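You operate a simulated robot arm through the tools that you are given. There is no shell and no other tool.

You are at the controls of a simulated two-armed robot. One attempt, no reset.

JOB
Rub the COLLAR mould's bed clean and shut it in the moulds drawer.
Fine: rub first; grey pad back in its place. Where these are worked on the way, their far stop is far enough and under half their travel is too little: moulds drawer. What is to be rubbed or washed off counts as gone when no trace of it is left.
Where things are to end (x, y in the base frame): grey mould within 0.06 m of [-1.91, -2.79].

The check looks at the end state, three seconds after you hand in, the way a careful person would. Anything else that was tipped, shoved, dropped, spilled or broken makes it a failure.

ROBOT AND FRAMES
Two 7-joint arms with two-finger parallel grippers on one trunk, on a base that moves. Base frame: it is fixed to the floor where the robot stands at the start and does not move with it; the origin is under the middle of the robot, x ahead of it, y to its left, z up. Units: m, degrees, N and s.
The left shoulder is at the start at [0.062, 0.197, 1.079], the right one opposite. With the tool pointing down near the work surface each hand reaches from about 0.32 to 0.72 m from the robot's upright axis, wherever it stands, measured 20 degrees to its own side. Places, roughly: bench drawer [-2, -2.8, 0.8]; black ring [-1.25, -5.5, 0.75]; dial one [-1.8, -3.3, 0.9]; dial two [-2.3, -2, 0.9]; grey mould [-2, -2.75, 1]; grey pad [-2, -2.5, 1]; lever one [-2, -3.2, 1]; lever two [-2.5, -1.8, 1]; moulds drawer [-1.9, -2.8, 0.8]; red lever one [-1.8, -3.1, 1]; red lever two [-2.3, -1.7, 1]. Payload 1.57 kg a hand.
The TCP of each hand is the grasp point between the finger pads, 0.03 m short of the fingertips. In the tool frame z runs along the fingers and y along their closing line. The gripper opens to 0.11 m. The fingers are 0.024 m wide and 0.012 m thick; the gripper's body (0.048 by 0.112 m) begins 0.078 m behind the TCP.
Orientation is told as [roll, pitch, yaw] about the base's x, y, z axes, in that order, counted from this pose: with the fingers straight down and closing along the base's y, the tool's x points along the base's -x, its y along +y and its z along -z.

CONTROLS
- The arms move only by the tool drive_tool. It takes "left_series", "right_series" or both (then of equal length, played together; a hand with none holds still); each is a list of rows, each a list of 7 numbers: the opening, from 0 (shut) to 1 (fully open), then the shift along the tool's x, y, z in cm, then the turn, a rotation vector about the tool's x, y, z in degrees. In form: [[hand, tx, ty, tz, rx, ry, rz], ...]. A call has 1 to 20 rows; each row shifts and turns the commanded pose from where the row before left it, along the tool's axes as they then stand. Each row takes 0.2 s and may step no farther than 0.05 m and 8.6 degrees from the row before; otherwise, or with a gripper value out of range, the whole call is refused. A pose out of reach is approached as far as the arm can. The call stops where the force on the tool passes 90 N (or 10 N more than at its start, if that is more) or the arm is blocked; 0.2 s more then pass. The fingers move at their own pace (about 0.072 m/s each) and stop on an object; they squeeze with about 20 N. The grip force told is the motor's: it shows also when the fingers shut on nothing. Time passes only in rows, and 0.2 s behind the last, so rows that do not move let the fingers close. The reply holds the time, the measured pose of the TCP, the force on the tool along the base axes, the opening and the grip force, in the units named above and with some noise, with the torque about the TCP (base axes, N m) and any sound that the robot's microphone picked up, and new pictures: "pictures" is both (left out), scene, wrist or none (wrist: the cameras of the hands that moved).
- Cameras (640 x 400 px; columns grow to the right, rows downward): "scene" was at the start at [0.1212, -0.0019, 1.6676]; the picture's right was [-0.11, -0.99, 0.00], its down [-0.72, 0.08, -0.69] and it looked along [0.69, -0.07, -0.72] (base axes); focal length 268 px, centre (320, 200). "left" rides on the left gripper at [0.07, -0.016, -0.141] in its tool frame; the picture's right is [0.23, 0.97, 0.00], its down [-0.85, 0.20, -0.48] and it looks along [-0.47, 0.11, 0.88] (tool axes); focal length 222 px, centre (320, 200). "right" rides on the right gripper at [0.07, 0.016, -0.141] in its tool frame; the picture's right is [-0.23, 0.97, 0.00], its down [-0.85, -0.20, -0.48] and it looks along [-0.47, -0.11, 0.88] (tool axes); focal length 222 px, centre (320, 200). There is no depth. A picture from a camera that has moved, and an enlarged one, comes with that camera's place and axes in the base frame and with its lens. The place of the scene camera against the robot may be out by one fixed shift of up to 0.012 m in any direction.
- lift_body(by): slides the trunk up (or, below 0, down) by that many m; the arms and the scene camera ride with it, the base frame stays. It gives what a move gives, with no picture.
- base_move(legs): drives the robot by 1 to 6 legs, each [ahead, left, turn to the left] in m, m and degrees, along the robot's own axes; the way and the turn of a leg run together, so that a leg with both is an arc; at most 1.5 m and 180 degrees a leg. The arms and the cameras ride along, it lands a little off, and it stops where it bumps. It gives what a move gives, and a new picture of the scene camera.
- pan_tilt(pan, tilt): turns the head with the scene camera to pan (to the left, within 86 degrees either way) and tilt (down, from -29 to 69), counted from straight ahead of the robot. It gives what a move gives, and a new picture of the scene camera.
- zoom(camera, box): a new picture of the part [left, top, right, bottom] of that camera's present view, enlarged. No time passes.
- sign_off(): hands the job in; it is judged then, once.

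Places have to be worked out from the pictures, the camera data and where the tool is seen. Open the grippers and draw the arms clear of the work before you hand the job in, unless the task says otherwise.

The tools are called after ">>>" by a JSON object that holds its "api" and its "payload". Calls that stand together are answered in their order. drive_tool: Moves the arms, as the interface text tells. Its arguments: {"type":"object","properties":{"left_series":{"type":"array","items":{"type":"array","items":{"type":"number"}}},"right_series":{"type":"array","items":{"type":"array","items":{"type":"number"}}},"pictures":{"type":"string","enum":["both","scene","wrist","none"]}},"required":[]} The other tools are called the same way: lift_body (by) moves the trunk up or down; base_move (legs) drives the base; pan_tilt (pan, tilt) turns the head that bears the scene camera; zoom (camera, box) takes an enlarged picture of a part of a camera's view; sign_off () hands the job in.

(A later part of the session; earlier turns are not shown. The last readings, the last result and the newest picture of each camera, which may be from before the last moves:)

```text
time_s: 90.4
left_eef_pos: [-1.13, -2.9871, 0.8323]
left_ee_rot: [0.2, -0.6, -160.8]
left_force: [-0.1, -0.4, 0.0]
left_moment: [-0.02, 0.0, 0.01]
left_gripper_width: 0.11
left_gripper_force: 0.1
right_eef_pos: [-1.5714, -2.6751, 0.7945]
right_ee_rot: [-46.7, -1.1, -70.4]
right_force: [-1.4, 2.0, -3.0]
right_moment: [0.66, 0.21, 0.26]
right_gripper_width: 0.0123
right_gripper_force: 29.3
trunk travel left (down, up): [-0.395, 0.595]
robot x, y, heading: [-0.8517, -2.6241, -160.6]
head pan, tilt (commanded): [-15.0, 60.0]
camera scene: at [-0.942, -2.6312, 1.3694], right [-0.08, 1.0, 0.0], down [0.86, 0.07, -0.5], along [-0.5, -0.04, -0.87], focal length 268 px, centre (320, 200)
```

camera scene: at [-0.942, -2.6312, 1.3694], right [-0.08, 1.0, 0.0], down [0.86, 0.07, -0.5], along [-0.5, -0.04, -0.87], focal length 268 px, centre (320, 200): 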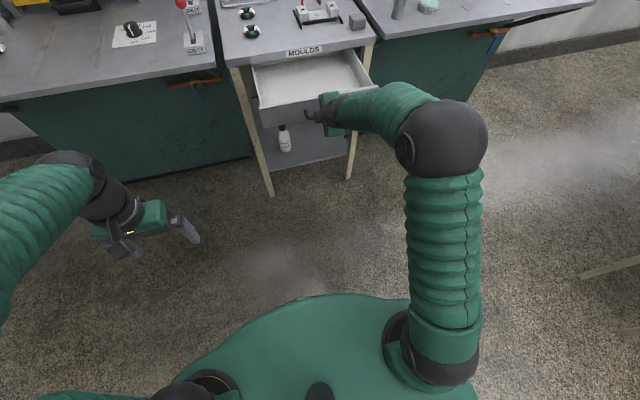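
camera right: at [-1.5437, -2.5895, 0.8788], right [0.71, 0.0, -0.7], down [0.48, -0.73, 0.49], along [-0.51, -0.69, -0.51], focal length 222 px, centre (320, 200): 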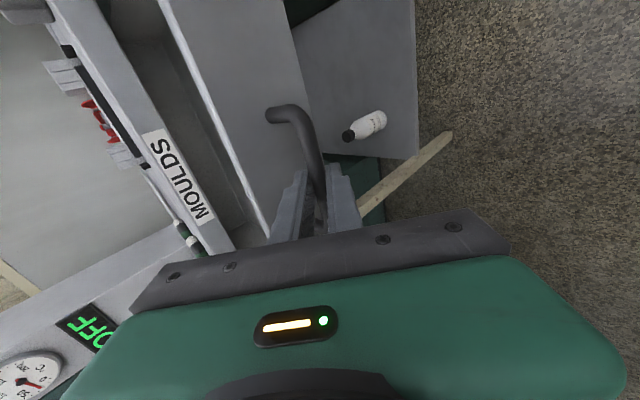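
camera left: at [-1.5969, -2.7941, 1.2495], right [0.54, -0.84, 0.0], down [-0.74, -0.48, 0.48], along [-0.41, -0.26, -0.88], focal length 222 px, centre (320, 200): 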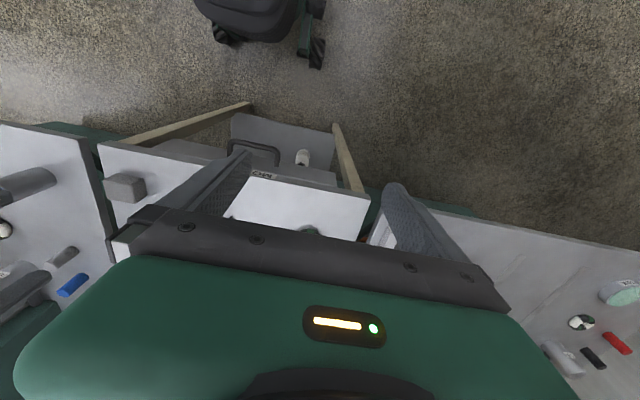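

21 cm open with no resistance yet; I keep pulling.

>>> {"api": "drive_tool", "payload": {"right_series": [[0, 0, 1.03, -1.09, 0, 0, 0], [0, 0, 1.03, -1.09, 0, 0, 0], [0, 0, 0, 0, 0, 0, 0]], "pictures": "none"}}

>>> {"api": "drive_tool", "payload": {"right_series": [[0, 0, 1.03, -1.09, 0, 0, 0], [0, 0, 0, 0, 0, 0, 0]], "pictures": "scene"}}

>>> {"api": "zoom", "payload": {"camera": "scene", "box": [200, 0, 420, 138]}}

```text
time_s: 91.2
left_eef_pos: [-1.129, -2.9871, 0.8328]
left_ee_rot: [0.1, -0.5, -160.9]
left_force: [-0.7, -0.5, 0.9]
left_moment: [0.01, 0.01, 0.0]
left_gripper_width: 0.1099
left_gripper_force: 0.0
right_eef_pos: [-1.543, -2.6657, 0.7941]
right_ee_rot: [-46.8, -1.1, -70.3]
right_force: [-1.8, 2.3, 0.4]
right_moment: [0.63, 0.2, 0.38]
right_gripper_width: 0.0122
right_gripper_force: 29.5
trunk travel left (down, up): [-0.395, 0.595]
robot x, y, heading: [-0.8494, -2.6206, -160.6]
head pan, tilt (commanded): [-15.0, 60.0]
```

```text
time_s: 91.8
left_eef_pos: [-1.1321, -2.9879, 0.8311]
left_ee_rot: [0.2, -0.5, -160.6]
left_force: [0.0, -0.4, 0.7]
left_moment: [0.0, -0.01, 0.0]
left_gripper_width: 0.1099
left_gripper_force: 0.0
right_eef_pos: [-1.5339, -2.6637, 0.7998]
right_ee_rot: [-47.5, -1.3, -70.2]
right_force: [-41.4, -10.2, 12.5]
right_moment: [0.09, 0.76, 0.59]
right_gripper_width: 0.0123
right_gripper_force: 29.4
trunk travel left (down, up): [-0.395, 0.595]
robot x, y, heading: [-0.8522, -2.6228, -160.5]
head pan, tilt (commanded): [-15.0, 60.0]
camera scene: at [-0.9465, -2.6335, 1.3694], right [-0.08, 1.0, 0.0], down [0.87, 0.07, -0.5], along [-0.49, -0.04, -0.87], focal length 268 px, centre (320, 200)
```

scene: 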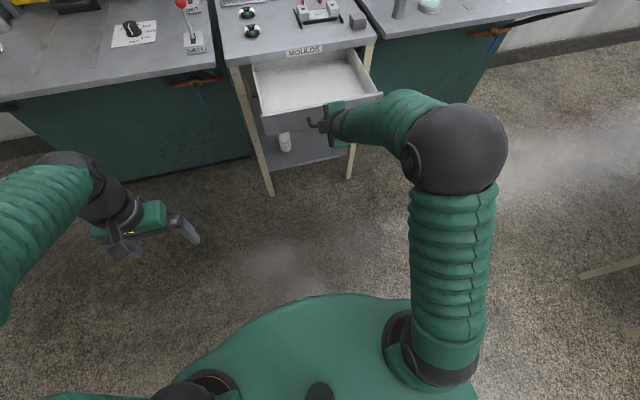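

```text
2.90 times, centred on (310, 69) of scene
camera zoom: at [-0.9465, -2.6335, 1.3694], right [-0.08, 1.0, 0.0], down [0.87, 0.07, -0.5], along [-0.49, -0.04, -0.87], focal length 777 px, centre (349, 580)
```

zoom: 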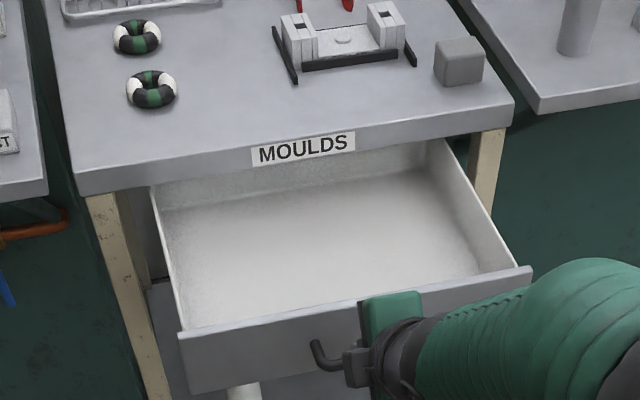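

A 41 N pull marks the far stop: the drawer is open about 24 cm. I'll ease the pull, release the bar and withdraw the hand up and back along the finger direction.

>>> {"api": "drive_tool", "payload": {"right_series": [[0, 0, -0.6, 0.65, 0, 0, 0], [0, 0, 0, 0, 0, 0, 0], [0.3, 0, 0, 0, 0, 0, 0], [0.3, 0, 0, 0, 0, 0, 0], [0.3, 0, 0, -2, 0, 0, 0], [0.3, 0, 0, -2.5, 0, 0, 0], [0.3, 0, 0, -3, 0, 0, 0], [0.3, 0, 0, -3, 0, 0, 0], [0.3, 0, 0, 0, 0, 0, 0]]}}

>>> {"api": "zoom", "payload": {"camera": "right", "box": [0, 0, 640, 400]}}

```text
time_s: 93.8
left_eef_pos: [-1.1286, -2.987, 0.8314]
left_ee_rot: [0.3, -0.7, -160.8]
left_force: [0.4, 0.1, 0.4]
left_moment: [-0.01, 0.0, 0.0]
left_gripper_width: 0.11
left_gripper_force: 0.1
right_eef_pos: [-1.4669, -2.6369, 0.8655]
right_ee_rot: [-46.6, -1.1, -70.4]
right_force: [0.9, -0.2, -0.7]
right_moment: [0.04, -0.01, 0.01]
right_gripper_width: 0.0329
right_gripper_force: 0.1
trunk travel left (down, up): [-0.395, 0.595]
robot x, y, heading: [-0.8527, -2.6234, -160.7]
head pan, tilt (commanded): [-15.0, 60.0]
camera scene: at [-0.9414, -2.6314, 1.3694], right [-0.08, 1.0, 0.0], down [0.86, 0.07, -0.5], along [-0.5, -0.04, -0.87], focal length 268 px, centre (320, 200)
camera right: at [-1.3822, -2.5301, 0.9501], right [0.71, 0.0, -0.7], down [0.48, -0.73, 0.49], along [-0.51, -0.69, -0.51], focal length 222 px, centre (320, 200)
```

scene: 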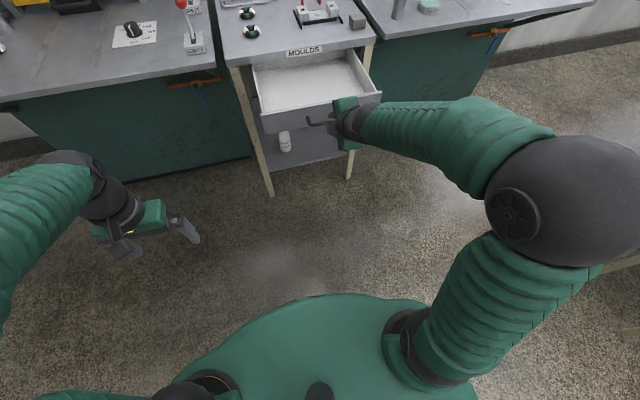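
right: 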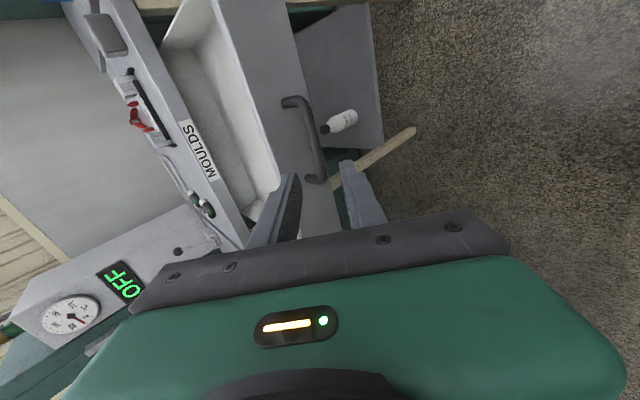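

```text
1.00 times, centred on (320, 200) of right (not enlarged: the box is as wide or as high as the picture)
camera zoom: at [-1.3822, -2.5301, 0.9501], right [0.71, 0.0, -0.7], down [0.48, -0.73, 0.49], along [-0.51, -0.69, -0.51], focal length 222 px, centre (320, 200)
```

zoom: 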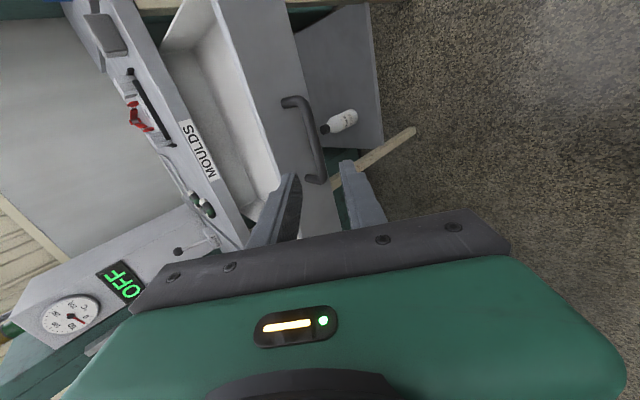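

The drawer stands open at its stop and the handle is free. Now I'll raise the trunk by 0.28 m and turn the right hand back to pointing straight down, ready for lifting the mould.

>>> {"api": "lift_body", "payload": {"by": 0.28}}

>>> {"api": "drive_tool", "payload": {"right_series": [[0.95, 0, 0, 0, -7.8, 0, 0], [0.95, 0, 0, 0, -7.8, 0, 0], [0.95, 0, 0, 0, -7.8, 0, 0], [0.95, 0, 0, 0, -7.8, 0, 0], [0.95, 0, 0, 0, -7.8, 0, 0], [0.95, 0, 0, 0, -7.6, 0, 0], [0.95, 0, 0, 0, 0, 0, 0]]}}

```text
time_s: 96.6
left_eef_pos: [-1.1281, -2.9868, 1.112]
left_ee_rot: [0.3, -0.6, -160.9]
left_force: [-0.1, 1.1, 0.2]
left_moment: [-0.06, 0.01, -0.02]
left_gripper_width: 0.1098
left_gripper_force: 0.0
right_eef_pos: [-1.4656, -2.6363, 1.147]
right_ee_rot: [-46.7, -1.1, -70.4]
right_force: [-0.4, 0.4, -0.7]
right_moment: [-0.02, 0.01, 0.01]
right_gripper_width: 0.0329
right_gripper_force: 0.0
trunk travel left (down, up): [-0.675, 0.315]
robot x, y, heading: [-0.8537, -2.6239, -160.4]
head pan, tilt (commanded): [-15.0, 60.0]
```

```text
time_s: 98.2
left_eef_pos: [-1.1285, -2.9866, 1.1125]
left_ee_rot: [0.1, -0.7, -160.7]
left_force: [-0.9, -0.3, -0.5]
left_moment: [0.03, 0.01, 0.01]
left_gripper_width: 0.11
left_gripper_force: 0.0
right_eef_pos: [-1.4655, -2.6353, 1.148]
right_ee_rot: [-0.1, -1.1, -70.5]
right_force: [-0.4, 0.7, 0.6]
right_moment: [0.0, 0.0, -0.02]
right_gripper_width: 0.1046
right_gripper_force: 0.0
trunk travel left (down, up): [-0.675, 0.315]
robot x, y, heading: [-0.8531, -2.6194, -160.6]
head pan, tilt (commanded): [-15.0, 60.0]
camera scene: at [-0.9412, -2.6313, 1.6495], right [-0.08, 1.0, 0.0], down [0.86, 0.07, -0.5], along [-0.5, -0.04, -0.87], focal length 268 px, centre (320, 200)
camera right: at [-1.4737, -2.5613, 1.2876], right [0.99, 0.11, 0.0], down [0.1, -0.86, 0.49], along [0.06, -0.49, -0.87], focal length 222 px, centre (320, 200)
```

scene: 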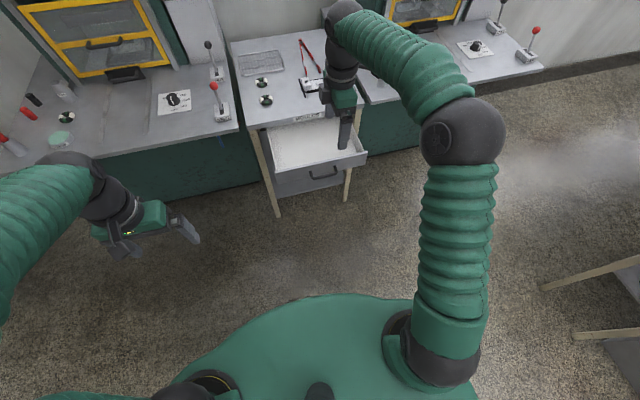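
right: 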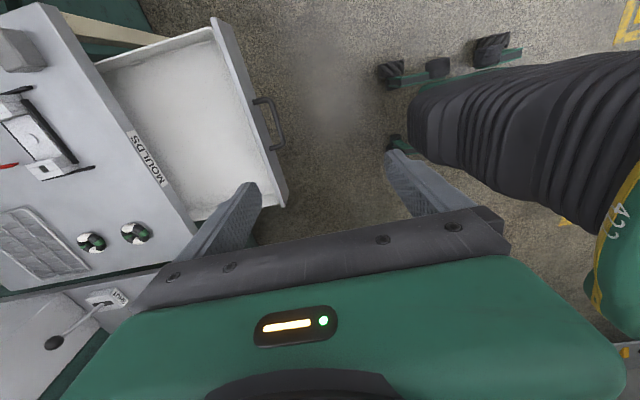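

The wrist view shows the open drawer and the robot's front wheels about 0.21 m ahead of its axis. I'll drive 0.405 m ahead and 8 cm right, which leaves the drawer's front about 0.25 m from the axis.

>>> {"api": "base_move", "payload": {"legs": [[0, -0.08, 0], [0.405, 0, 0]]}}

>>> {"api": "pan_tilt", "payload": {"pan": -10, "tilt": 66}}

```text
time_s: 101.4
left_eef_pos: [-1.5363, -3.031, 1.115]
left_ee_rot: [0.7, -0.8, -160.7]
left_force: [-1.6, 1.3, 0.2]
left_moment: [-0.09, -0.08, 0.0]
left_gripper_width: 0.11
left_gripper_force: 0.1
right_eef_pos: [-1.876, -2.6797, 1.1445]
right_ee_rot: [-0.2, -1.7, -70.3]
right_force: [0.6, 1.2, 0.6]
right_moment: [-0.1, -0.03, 0.01]
right_gripper_width: 0.1042
right_gripper_force: 0.1
trunk travel left (down, up): [-0.675, 0.315]
robot x, y, heading: [-1.2574, -2.678, -160.4]
head pan, tilt (commanded): [-15.0, 60.0]
camera scene: at [-1.351, -2.6698, 1.6493], right [-0.08, 1.0, -0.01], down [0.87, 0.06, -0.5], along [-0.49, -0.05, -0.87], focal length 268 px, centre (320, 200)
```

scene: 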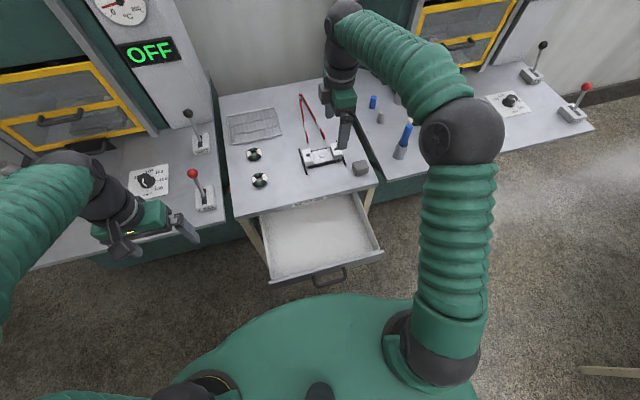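

```text
time_s: 102.1
left_eef_pos: [-1.5352, -3.0385, 1.1141]
left_ee_rot: [0.4, -0.7, -160.9]
left_force: [-0.6, -0.1, -1.1]
left_moment: [-0.02, 0.01, 0.02]
left_gripper_width: 0.11
left_gripper_force: 0.0
right_eef_pos: [-1.8728, -2.6868, 1.1462]
right_ee_rot: [-0.2, -1.3, -70.3]
right_force: [0.1, 0.4, 0.8]
right_moment: [-0.06, -0.06, 0.0]
right_gripper_width: 0.1046
right_gripper_force: 0.1
trunk travel left (down, up): [-0.675, 0.315]
robot x, y, heading: [-1.2596, -2.6732, -160.5]
head pan, tilt (commanded): [-10.0, 66.0]
camera scene: at [-1.3408, -2.6867, 1.6429], right [-0.16, 0.99, 0.0], down [0.9, 0.15, -0.4], along [-0.4, -0.07, -0.91], focal length 268 px, centre (320, 200)
```

scene: 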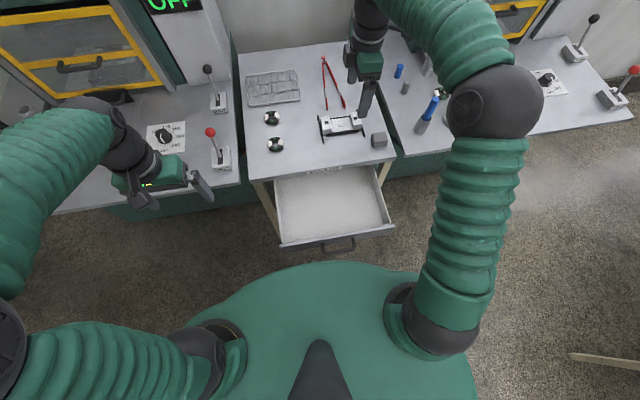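

I'm in position with the drawer's handle clear of the torso. Next I move the right hand above the mould (about 11.8 cm further in), descending to z ≈ 1.0, and look.

>>> {"api": "drive_tool", "payload": {"right_series": [[0.95, 0.17, -2.95, 1.5, 0, 0, 0], [0.95, 0.17, -2.95, 1.5, 0, 0, 0], [0.95, 0.17, -2.95, 1.5, 0, 0, 0], [0.95, 0.17, -2.95, 1.5, 0, 0, 0], [0.95, 0, 0, 2.8, 0, 0, 0], [0.95, 0, 0, 2.8, 0, 0, 0], [0.95, 0, 0, 2.8, 0, 0, 0], [0.95, 0, 0, 0, 0, 0, 0]]}}

>>> {"api": "zoom", "payload": {"camera": "right", "box": [220, 60, 420, 185]}}

>>> {"api": "zoom", "payload": {"camera": "scene", "box": [290, 80, 410, 155]}}

```text
time_s: 103.9
left_eef_pos: [-1.5328, -3.0413, 1.1129]
left_ee_rot: [0.1, -0.7, -160.6]
left_force: [0.3, -0.2, 0.5]
left_moment: [-0.02, -0.02, 0.02]
left_gripper_width: 0.1099
left_gripper_force: 0.1
right_eef_pos: [-1.9524, -2.7103, 0.9973]
right_ee_rot: [-0.1, -1.1, -70.3]
right_force: [1.0, 0.5, -0.2]
right_moment: [0.0, 0.01, -0.03]
right_gripper_width: 0.1046
right_gripper_force: 0.1
right hand out of reach, approached as far as the arm can: row 3, 4
trunk travel left (down, up): [-0.675, 0.315]
robot x, y, heading: [-1.2566, -2.6771, -160.6]
head pan, tilt (commanded): [-10.0, 66.0]
camera scene: at [-1.3398, -2.6907, 1.6429], right [-0.16, 0.99, 0.0], down [0.9, 0.15, -0.4], along [-0.4, -0.07, -0.91], focal length 268 px, centre (320, 200)
camera right: at [-1.9592, -2.6365, 1.1369], right [0.99, 0.11, 0.0], down [0.1, -0.86, 0.5], along [0.06, -0.49, -0.87], focal length 222 px, centre (320, 200)
```

scene: 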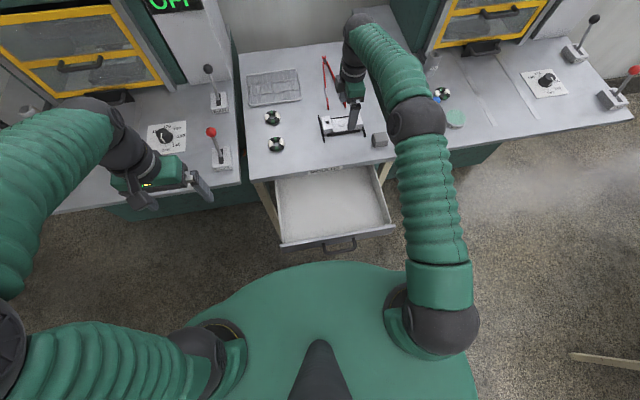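
right: 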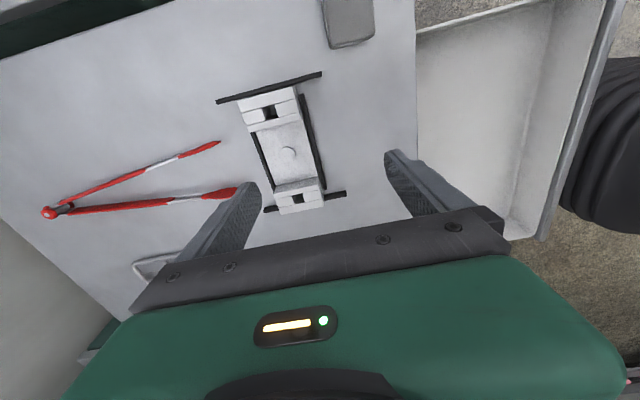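

```text
3.20 times, centred on (320, 122) of right
camera zoom: at [-1.9592, -2.6365, 1.1369], right [0.99, 0.11, 0.0], down [0.1, -0.86, 0.5], along [0.06, -0.49, -0.87], focal length 711 px, centre (320, 448)
```

zoom: 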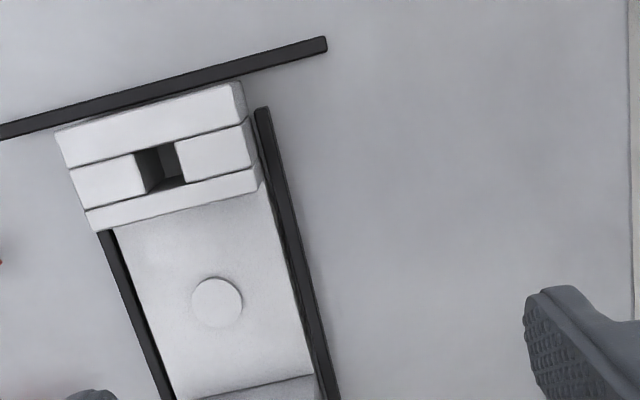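

```text
5.33 times, centred on (350, 118) of scene
camera zoom: at [-1.3398, -2.6907, 1.6429], right [-0.16, 0.99, 0.0], down [0.9, 0.15, -0.4], along [-0.4, -0.07, -0.91], focal length 1430 px, centre (160, 640)
```

zoom: 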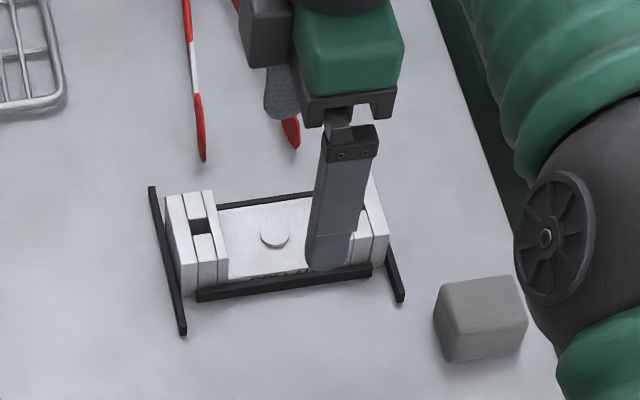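

The boss is still at (-1.986, -2.721), so the mould hasn't moved; the hand is 3.5 cm short of it at its reach limit. I'll drive the base 2.5 cm ahead.

>>> {"api": "base_move", "payload": {"legs": [[0.025, 0, 0]]}}

>>> {"api": "drive_tool", "payload": {"right_series": [[0.95, 0, 0, 1.5, 0, 0, 0], [0.95, 0, 0, 1.5, 0, 0, 0], [0.95, 0, 0, 0, 0, 0, 0]]}}

>>> {"api": "zoom", "payload": {"camera": "right", "box": [220, 60, 420, 185]}}

```text
time_s: 104.7
left_eef_pos: [-1.5503, -3.0482, 1.1156]
left_ee_rot: [0.2, -1.1, -160.7]
left_force: [1.0, 0.9, 0.0]
left_moment: [-0.02, 0.03, 0.01]
left_gripper_width: 0.1099
left_gripper_force: 0.1
right_eef_pos: [-1.9704, -2.7184, 1.0023]
right_ee_rot: [-0.5, -1.1, -70.3]
right_force: [0.1, -0.1, 0.9]
right_moment: [-0.06, 0.07, -0.01]
right_gripper_width: 0.1046
right_gripper_force: 0.1
trunk travel left (down, up): [-0.675, 0.315]
robot x, y, heading: [-1.2783, -2.6847, -160.6]
head pan, tilt (commanded): [-10.0, 66.0]
camera scene: at [-1.3545, -2.6964, 1.6435], right [-0.16, 0.99, 0.0], down [0.9, 0.15, -0.41], along [-0.4, -0.07, -0.91], focal length 268 px, centre (320, 200)
```

scene: 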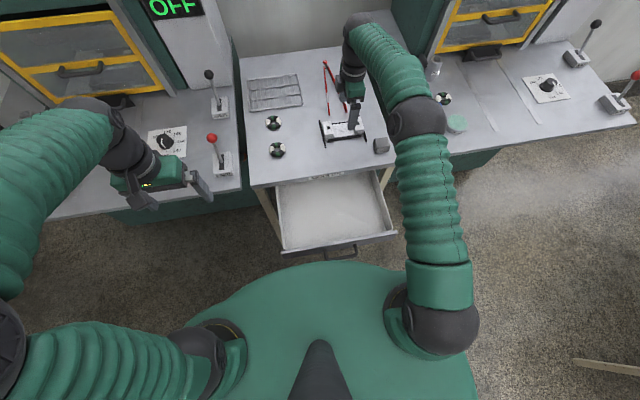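

```text
time_s: 105.5
left_eef_pos: [-1.5549, -3.0505, 1.1124]
left_ee_rot: [0.3, -0.8, -160.7]
left_force: [-0.2, 0.0, 0.5]
left_moment: [0.01, -0.04, -0.01]
left_gripper_width: 0.1098
left_gripper_force: 0.1
right_eef_pos: [-1.9752, -2.7206, 0.9682]
right_ee_rot: [-0.2, -0.9, -70.3]
right_force: [-0.5, 0.7, -0.3]
right_moment: [0.03, -0.01, -0.01]
right_gripper_width: 0.1046
right_gripper_force: 0.0
trunk travel left (down, up): [-0.675, 0.315]
robot x, y, heading: [-1.2799, -2.6858, -160.5]
head pan, tilt (commanded): [-10.0, 66.0]
camera scene: at [-1.3643, -2.7002, 1.6428], right [-0.16, 0.99, 0.0], down [0.9, 0.15, -0.4], along [-0.4, -0.07, -0.91], focal length 268 px, centre (320, 200)
camera right: at [-1.9828, -2.6459, 1.108], right [0.99, 0.11, 0.0], down [0.1, -0.86, 0.49], along [0.06, -0.49, -0.87], focal length 222 px, centre (320, 200)
```

scene: 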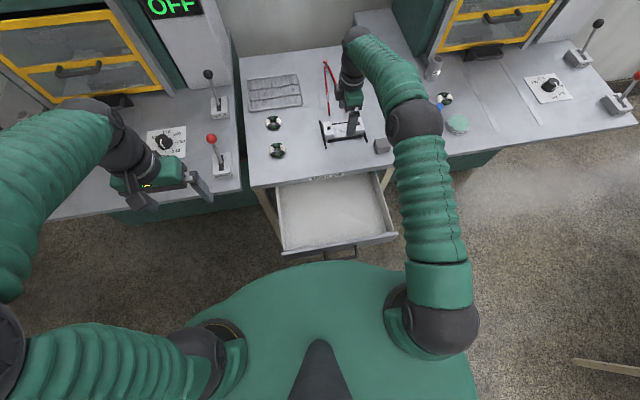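
right: 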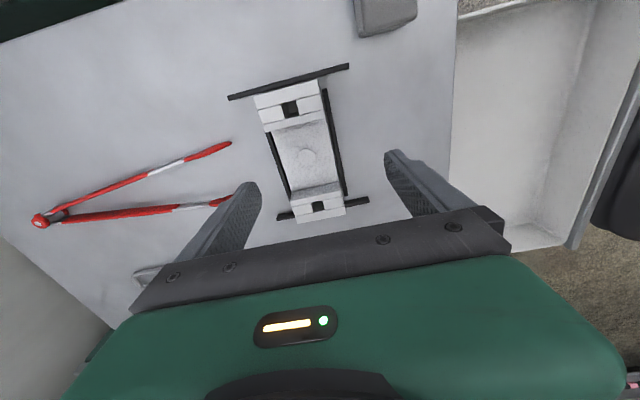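

```text
3.20 times, centred on (320, 122) of right
camera zoom: at [-1.9828, -2.6459, 1.108], right [0.99, 0.11, 0.0], down [0.1, -0.86, 0.49], along [0.06, -0.49, -0.87], focal length 711 px, centre (320, 448)
```

zoom: 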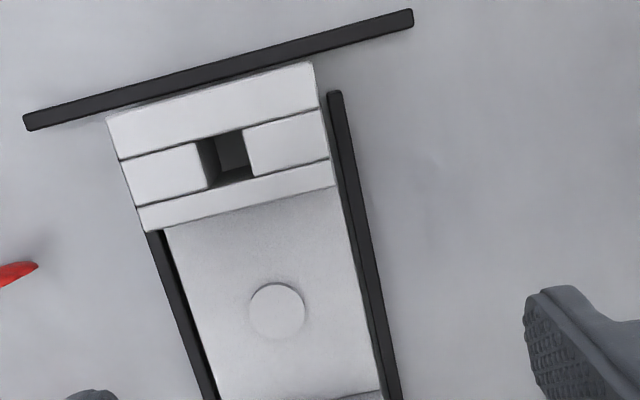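

The mould is centred within a centimetre. I'll correct (+0.3, -1.0 cm) and descend with open fingers to TCP z ≈ 0.904, straddling its front and back bars.

>>> {"api": "drive_tool", "payload": {"right_series": [[1, 0.35, -1.05, 0, 0, 0, 0], [1, 0, 0, 1.5, 0, 0, 0], [1, 0, 0, 1.5, 0, 0, 0], [1, 0, 0, 1.5, 0, 0, 0], [1, 0, 0, 1.2, 0, 0, 0], [1, 0, 0, 0.7, 0, 0, 0], [1, 0, 0, 0, 0, 0, 0]]}}

>>> {"api": "zoom", "payload": {"camera": "right", "box": [180, 60, 460, 235]}}

>>> {"api": "zoom", "payload": {"camera": "scene", "box": [300, 85, 400, 155]}}

```text
time_s: 107.1
left_eef_pos: [-1.555, -3.0503, 1.1132]
left_ee_rot: [0.2, -0.7, -160.7]
left_force: [0.2, -0.1, 0.4]
left_moment: [0.01, 0.02, -0.01]
left_gripper_width: 0.1101
left_gripper_force: 0.1
right_eef_pos: [-1.9848, -2.7224, 0.9061]
right_ee_rot: [-0.1, -1.0, -70.3]
right_force: [-0.6, -0.7, -0.4]
right_moment: [-0.03, 0.01, 0.03]
right_gripper_width: 0.1099
right_gripper_force: 0.1
trunk travel left (down, up): [-0.675, 0.315]
robot x, y, heading: [-1.2824, -2.6847, -160.5]
head pan, tilt (commanded): [-10.0, 66.0]
camera scene: at [-1.3636, -2.7005, 1.6428], right [-0.16, 0.99, 0.0], down [0.9, 0.15, -0.4], along [-0.4, -0.07, -0.91], focal length 268 px, centre (320, 200)
camera right: at [-1.9929, -2.6478, 1.0449], right [0.99, 0.11, 0.0], down [0.1, -0.86, 0.49], along [0.06, -0.49, -0.87], focal length 222 px, centre (320, 200)
```

scene: 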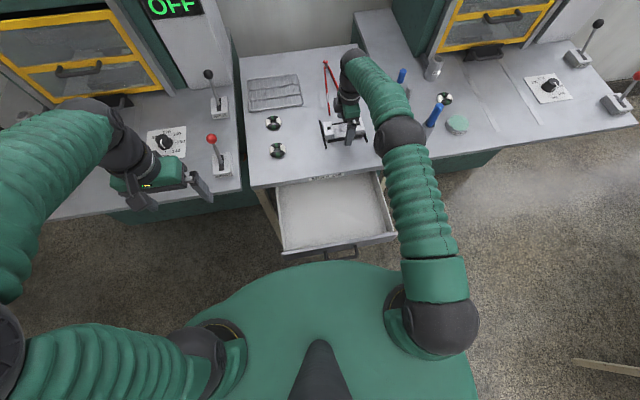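
right: 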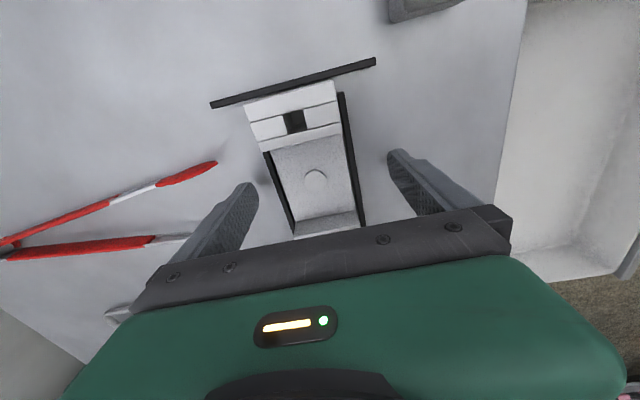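

```text
2.29 times, centred on (320, 148) of right
camera zoom: at [-1.9929, -2.6478, 1.0449], right [0.99, 0.11, 0.0], down [0.1, -0.86, 0.49], along [0.06, -0.49, -0.87], focal length 508 px, centre (320, 320)
```

zoom: 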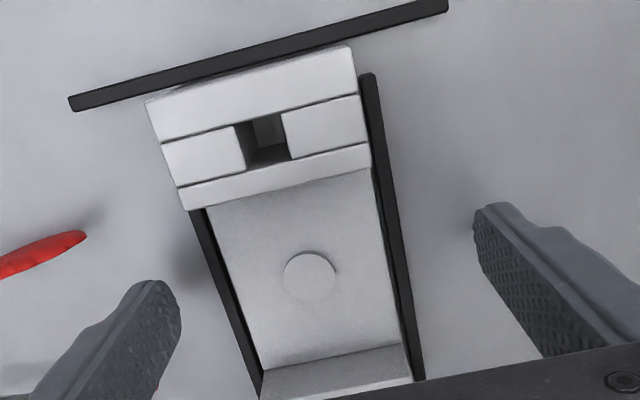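

```text
5.71 times, centred on (350, 120) of scene
camera zoom: at [-1.3636, -2.7005, 1.6428], right [-0.16, 0.99, 0.0], down [0.9, 0.15, -0.4], along [-0.4, -0.07, -0.91], focal length 1532 px, centre (149, 657)
```

zoom: 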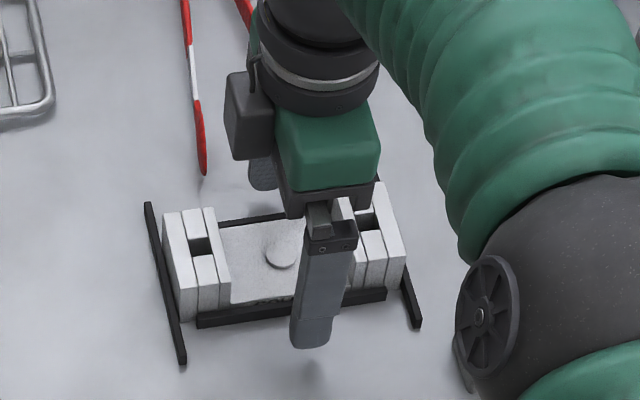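

The fingers straddle the mould; the TCP should be 4 mm further back to be centred. I'll correct and lower 5 mm more so the tips are just above the bench.

>>> {"api": "drive_tool", "payload": {"right_series": [[1, 0.1, -0.4, 0.2, 0, 0, 0], [1, 0, 0, 0.2, 0, 0, 0], [1, 0, 0, 0.1, 0, 0, 0], [1, 0, 0, 0, 0, 0, 0]], "pictures": "none"}}

```text
time_s: 108.1
left_eef_pos: [-1.5558, -3.0514, 1.1127]
left_ee_rot: [0.3, -0.8, -160.7]
left_force: [0.0, -0.8, -0.4]
left_moment: [0.03, 0.02, 0.03]
left_gripper_width: 0.1099
left_gripper_force: 0.1
right_eef_pos: [-1.9911, -2.7218, 0.8993]
right_ee_rot: [-0.3, -1.0, -70.3]
right_force: [0.1, 0.2, 0.3]
right_moment: [-0.01, -0.01, 0.02]
right_gripper_width: 0.1099
right_gripper_force: 0.0
trunk travel left (down, up): [-0.675, 0.315]
robot x, y, heading: [-1.283, -2.6882, -160.5]
head pan, tilt (commanded): [-10.0, 66.0]
```

No contact with the bench yet at z ≈ 0.90. I'll close the fingers on the mould.

>>> {"api": "drive_tool", "payload": {"right_series": [[0.3, 0, 0, 0, 0, 0, 0], [0.3, 0, 0, 0, 0, 0, 0], [0, 0, 0, 0, 0, 0, 0], [0, 0, 0, 0, 0, 0, 0]], "pictures": "wrist"}}

>>> {"api": "zoom", "payload": {"camera": "right", "box": [180, 60, 460, 235]}}

>>> {"api": "zoom", "payload": {"camera": "scene", "box": [300, 85, 400, 155]}}

```text
time_s: 109.1
left_eef_pos: [-1.5553, -3.0515, 1.1121]
left_ee_rot: [0.2, -0.9, -160.7]
left_force: [0.1, 0.3, -0.2]
left_moment: [-0.01, -0.01, -0.02]
left_gripper_width: 0.1099
left_gripper_force: 0.0
right_eef_pos: [-1.9895, -2.722, 0.8981]
right_ee_rot: [-0.1, -1.0, -70.3]
right_force: [-2.2, -1.1, -0.9]
right_moment: [-0.09, 0.44, 0.42]
right_gripper_width: 0.0715
right_gripper_force: 44.8
trunk travel left (down, up): [-0.675, 0.315]
robot x, y, heading: [-1.2815, -2.6855, -160.6]
head pan, tilt (commanded): [-10.0, 66.0]
camera right: at [-1.9976, -2.6482, 1.0395], right [0.99, 0.11, 0.0], down [0.1, -0.86, 0.49], along [0.06, -0.49, -0.87], focal length 222 px, centre (320, 200)
```

right: 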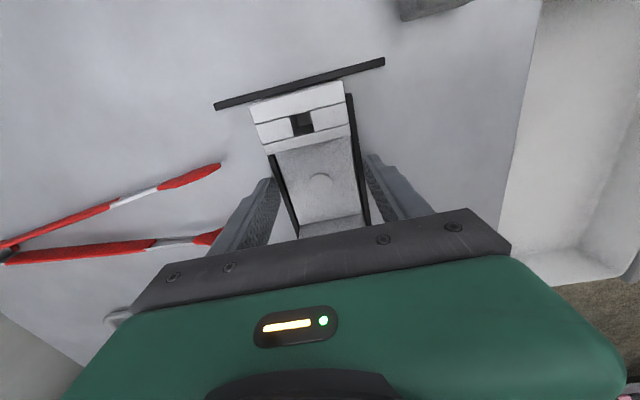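

```text
2.29 times, centred on (320, 148) of right
camera zoom: at [-1.9976, -2.6482, 1.0395], right [0.99, 0.11, 0.0], down [0.1, -0.86, 0.49], along [0.06, -0.49, -0.87], focal length 508 px, centre (320, 320)
```

zoom: 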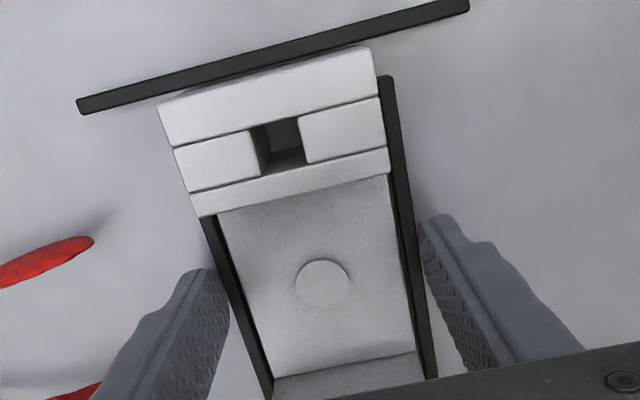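

```text
5.71 times, centred on (350, 120) of scene
camera zoom: at [-1.3642, -2.7007, 1.6428], right [-0.16, 0.99, 0.0], down [0.9, 0.15, -0.4], along [-0.4, -0.07, -0.91], focal length 1532 px, centre (149, 657)
```

zoom: 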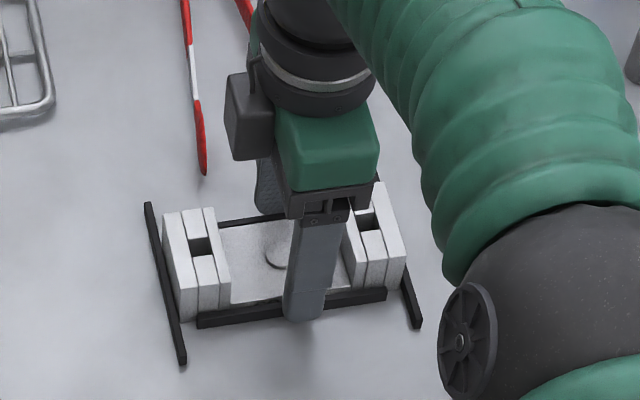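

The fingers hold the mould across its bars (7.15 cm). I lift it 1.5 cm slowly and check the weight and tilt.

>>> {"api": "drive_tool", "payload": {"right_series": [[0, 0, 0, -0.5, 0, 0, 0], [0, 0, 0, -0.5, 0, 0, 0], [0, 0, 0, -0.5, 0, 0, 0], [0, 0, 0, 0, 0, 0, 0]]}}

>>> {"api": "zoom", "payload": {"camera": "right", "box": [180, 60, 460, 235]}}

>>> {"api": "zoom", "payload": {"camera": "scene", "box": [300, 85, 400, 155]}}

```text
time_s: 110.1
left_eef_pos: [-1.5625, -3.0512, 1.1117]
left_ee_rot: [0.3, -0.5, -160.7]
left_force: [1.1, -0.2, -0.2]
left_moment: [0.01, 0.02, -0.01]
left_gripper_width: 0.1101
left_gripper_force: 0.1
right_eef_pos: [-1.9918, -2.7229, 0.899]
right_ee_rot: [1.4, -1.2, -70.2]
right_force: [9.9, -5.0, -67.2]
right_moment: [0.06, -0.29, 1.33]
right_gripper_width: 0.0716
right_gripper_force: 44.8
trunk travel left (down, up): [-0.675, 0.315]
robot x, y, heading: [-1.2809, -2.6862, -160.3]
head pan, tilt (commanded): [-10.0, 66.0]
camera scene: at [-1.379, -2.7031, 1.641], right [-0.17, 0.99, 0.0], down [0.91, 0.15, -0.4], along [-0.39, -0.06, -0.92], focal length 268 px, centre (320, 200)
camera right: at [-2.0025, -2.649, 1.0406], right [0.99, 0.12, 0.03], down [0.09, -0.87, 0.49], along [0.08, -0.49, -0.87], focal length 222 px, centre (320, 200)
```

scene: 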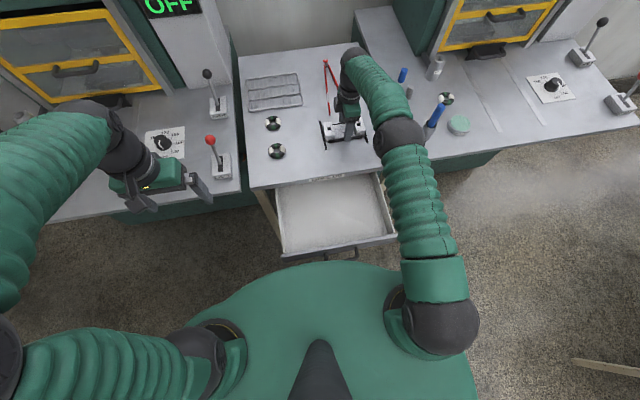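
right: 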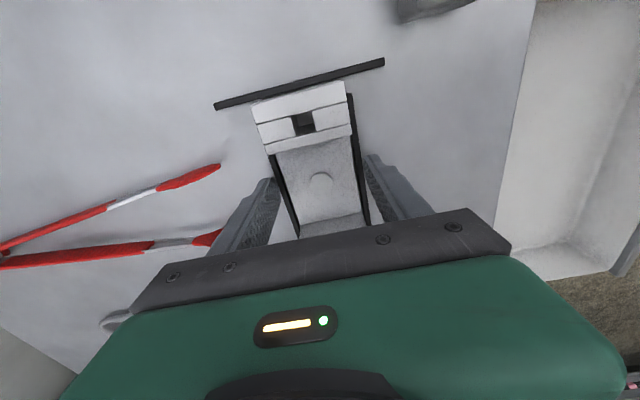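

```text
2.29 times, centred on (320, 148) of right
camera zoom: at [-2.0025, -2.649, 1.0406], right [0.99, 0.12, 0.03], down [0.09, -0.87, 0.49], along [0.08, -0.49, -0.87], focal length 508 px, centre (320, 320)
```

zoom: 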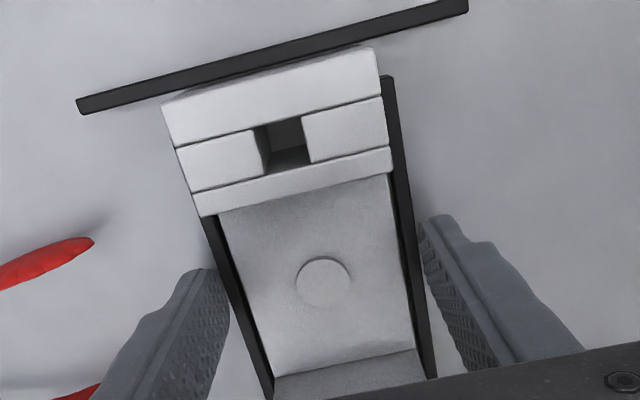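

```text
5.71 times, centred on (350, 120) of scene
camera zoom: at [-1.379, -2.7031, 1.641], right [-0.17, 0.99, 0.0], down [0.91, 0.15, -0.4], along [-0.39, -0.06, -0.92], focal length 1532 px, centre (149, 657)
```

zoom: 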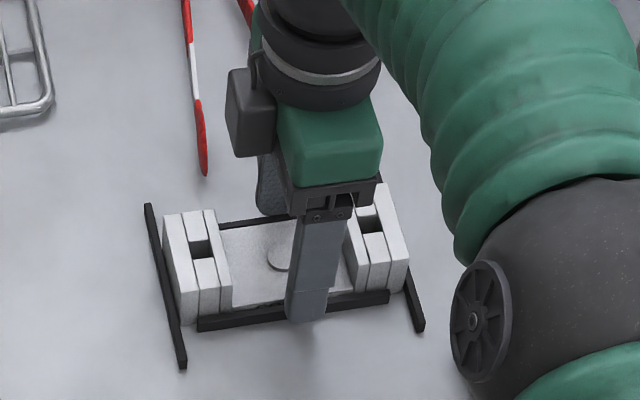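

The pull reached 67 N without the mould moving: the black bars must be locating strips fixed to the bench, and the mould sits loose inside them. I relieve the pull, open and lift clear.

>>> {"api": "drive_tool", "payload": {"right_series": [[0, 0, 0, 0.5, 0, 0, 0], [0, 0, 0, 0.5, 0, 0, 0], [0, 0, 0, 0.5, 0, 0, 0], [0, 0, 0, 0, 0, 0, 0]], "pictures": "none"}}

>>> {"api": "drive_tool", "payload": {"right_series": [[1, 0, 0, 0, 0, 0, 0], [1, 0, 0, 0, 0, 0, 0], [1, 0, 0, 0, 0, 0, 0], [1, 0, 0, -2, 0, 0, 0], [1, 0, 0, -3, 0, 0, 0], [1, 0, 0, -3, 0, 0, 0], [1, 0, 0, 0, 0, 0, 0]]}}

>>> {"api": "zoom", "payload": {"camera": "right", "box": [220, 60, 380, 160]}}

>>> {"api": "zoom", "payload": {"camera": "scene", "box": [310, 100, 380, 145]}}

```text
time_s: 111.1
left_eef_pos: [-1.5546, -3.0503, 1.1138]
left_ee_rot: [0.3, -0.7, -160.7]
left_force: [0.4, 0.1, -0.5]
left_moment: [0.04, 0.01, -0.02]
left_gripper_width: 0.1101
left_gripper_force: 0.1
right_eef_pos: [-1.9897, -2.7227, 0.901]
right_ee_rot: [-0.3, -1.0, -70.4]
right_force: [7.0, -0.1, -0.7]
right_moment: [-0.36, -3.25, 0.84]
right_gripper_width: 0.0717
right_gripper_force: 45.4
trunk travel left (down, up): [-0.675, 0.315]
robot x, y, heading: [-1.2804, -2.6863, -160.7]
head pan, tilt (commanded): [-10.0, 66.0]
```

```text
time_s: 112.7
left_eef_pos: [-1.5559, -3.051, 1.1137]
left_ee_rot: [0.2, -0.9, -160.7]
left_force: [0.5, 0.0, -0.4]
left_moment: [0.03, -0.03, 0.04]
left_gripper_width: 0.1099
left_gripper_force: 0.1
right_eef_pos: [-1.9903, -2.7206, 0.9796]
right_ee_rot: [-0.2, -1.0, -70.3]
right_force: [0.3, 0.1, -0.7]
right_moment: [0.01, -0.02, 0.0]
right_gripper_width: 0.1101
right_gripper_force: 0.0
trunk travel left (down, up): [-0.675, 0.315]
robot x, y, heading: [-1.2801, -2.6879, -160.6]
head pan, tilt (commanded): [-10.0, 66.0]
camera scene: at [-1.3641, -2.7007, 1.6428], right [-0.16, 0.99, 0.0], down [0.9, 0.15, -0.4], along [-0.4, -0.07, -0.91], focal length 268 px, centre (320, 200)
camera right: at [-1.9979, -2.6465, 1.1194], right [0.99, 0.11, 0.0], down [0.1, -0.86, 0.49], along [0.06, -0.49, -0.87], focal length 222 px, centre (320, 200)
```

scene: 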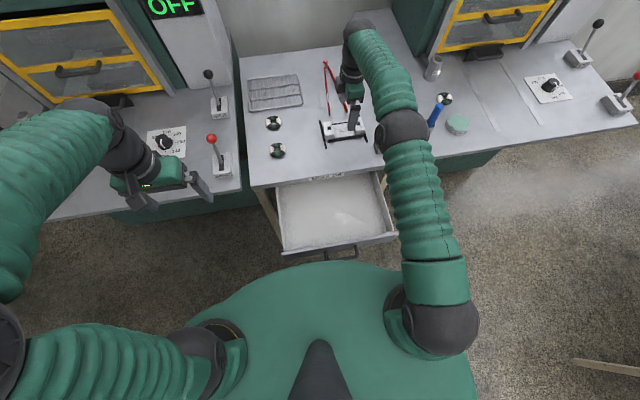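
right: 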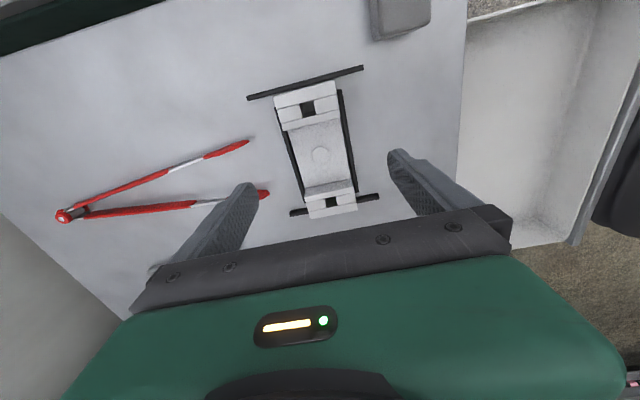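

```text
4.00 times, centred on (300, 110) of right
camera zoom: at [-1.9979, -2.6465, 1.1194], right [0.99, 0.11, 0.0], down [0.1, -0.86, 0.49], along [0.06, -0.49, -0.87], focal length 888 px, centre (400, 560)
```

zoom: 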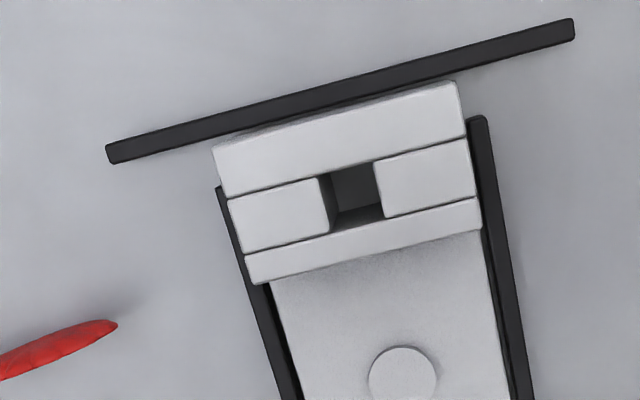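

```text
8.89 times, centred on (345, 122) of scene
camera zoom: at [-1.3641, -2.7007, 1.6428], right [-0.16, 0.99, 0.0], down [0.9, 0.15, -0.4], along [-0.4, -0.07, -0.91], focal length 2384 px, centre (98, 889)
```

zoom: 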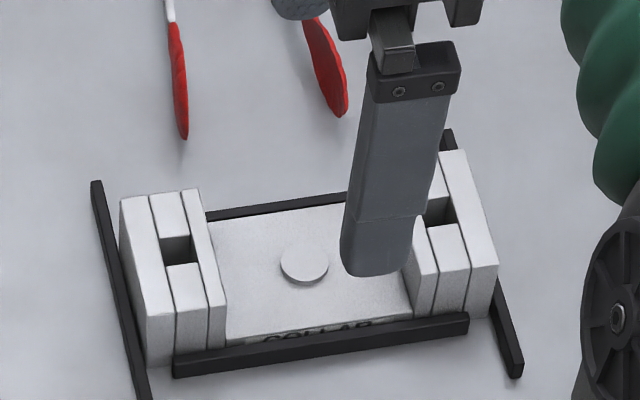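

Confirmed: four black strips are a fixed nest and the mould (plate with two white end blocks) sits in it, flush with the strip tops. The only free faces are the end blocks, so I'll try an inside grip: fingers between the blocks, opening outward. First turn the hand by 90° and narrow the fingers above the mould.

>>> {"api": "drive_tool", "payload": {"right_series": [[0.35, 0, 0, -1, 0, 0, 8.2], [0.35, 0, 0, 0, 0, 0, 8.2], [0.35, 0, 0, 0, 0, 0, 8.2], [0.35, 0, 0, 0, 0, 0, 8.2], [0.35, 0, 0, 0, 0, 0, 8.2], [0.35, 0, 0, 0, 0, 0, 8.2], [0.35, 0, 0, 0, 0, 0, 8.2], [0.35, 0, 0, 0, 0, 0, 8.2], [0.35, 0, 0, 0, 0, 0, 8.2], [0.35, 0, 0, 0, 0, 0, 8.2], [0.35, 0, 0, 0, 0, 0, 8.2], [0.35, 0, 0, 0, 0, 0, 0]]}}

>>> {"api": "zoom", "payload": {"camera": "right", "box": [220, 60, 420, 185]}}

>>> {"api": "zoom", "payload": {"camera": "scene", "box": [300, 85, 400, 155]}}

```text
time_s: 115.3
left_eef_pos: [-1.5558, -3.0515, 1.1126]
left_ee_rot: [0.1, -0.8, -160.7]
left_force: [1.0, 0.2, 0.5]
left_moment: [0.02, -0.04, 0.01]
left_gripper_width: 0.1099
left_gripper_force: 0.1
right_eef_pos: [-1.9902, -2.7217, 0.9906]
right_ee_rot: [1.0, -0.1, -160.5]
right_force: [0.1, -1.1, -0.3]
right_moment: [-0.02, 0.01, -0.03]
right_gripper_width: 0.0387
right_gripper_force: 0.1
trunk travel left (down, up): [-0.675, 0.315]
robot x, y, heading: [-1.2801, -2.6834, -160.7]
head pan, tilt (commanded): [-10.0, 66.0]
camera scene: at [-1.3637, -2.7006, 1.6428], right [-0.16, 0.99, 0.0], down [0.9, 0.15, -0.4], along [-0.4, -0.07, -0.91], focal length 268 px, centre (320, 200)
camera right: at [-1.9184, -2.71, 1.131], right [0.11, -0.99, 0.02], down [-0.87, -0.09, 0.48], along [-0.47, -0.07, -0.88], focal length 222 px, centre (320, 200)
```

scene: 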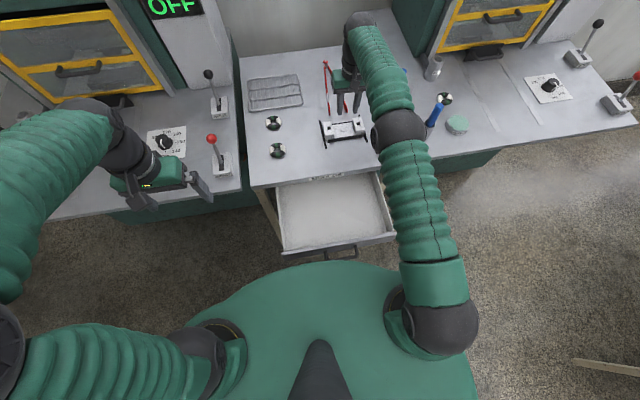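
right: 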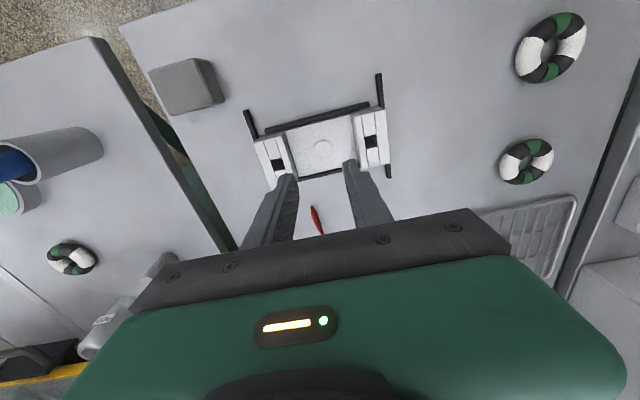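

```text
3.20 times, centred on (320, 122) of right
camera zoom: at [-1.9184, -2.71, 1.131], right [0.11, -0.99, 0.02], down [-0.87, -0.09, 0.48], along [-0.47, -0.07, -0.88], focal length 711 px, centre (320, 448)
```

zoom: 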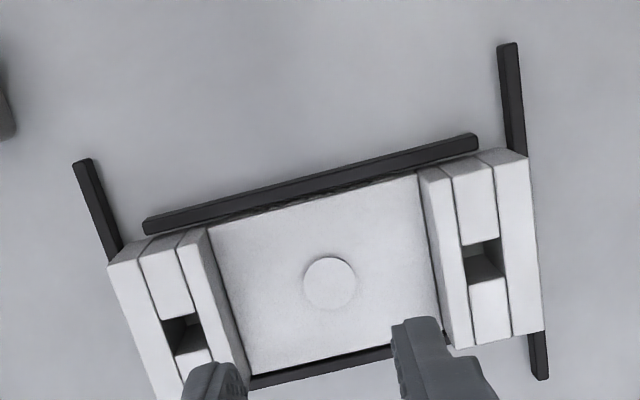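

```text
5.71 times, centred on (350, 120) of scene
camera zoom: at [-1.3637, -2.7006, 1.6428], right [-0.16, 0.99, 0.0], down [0.9, 0.15, -0.4], along [-0.4, -0.07, -0.91], focal length 1532 px, centre (149, 657)
```

zoom: 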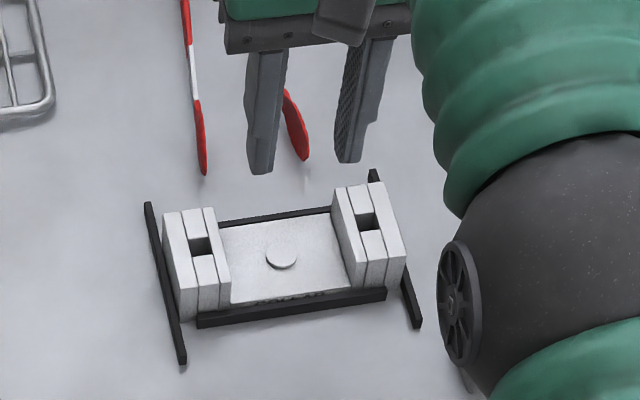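

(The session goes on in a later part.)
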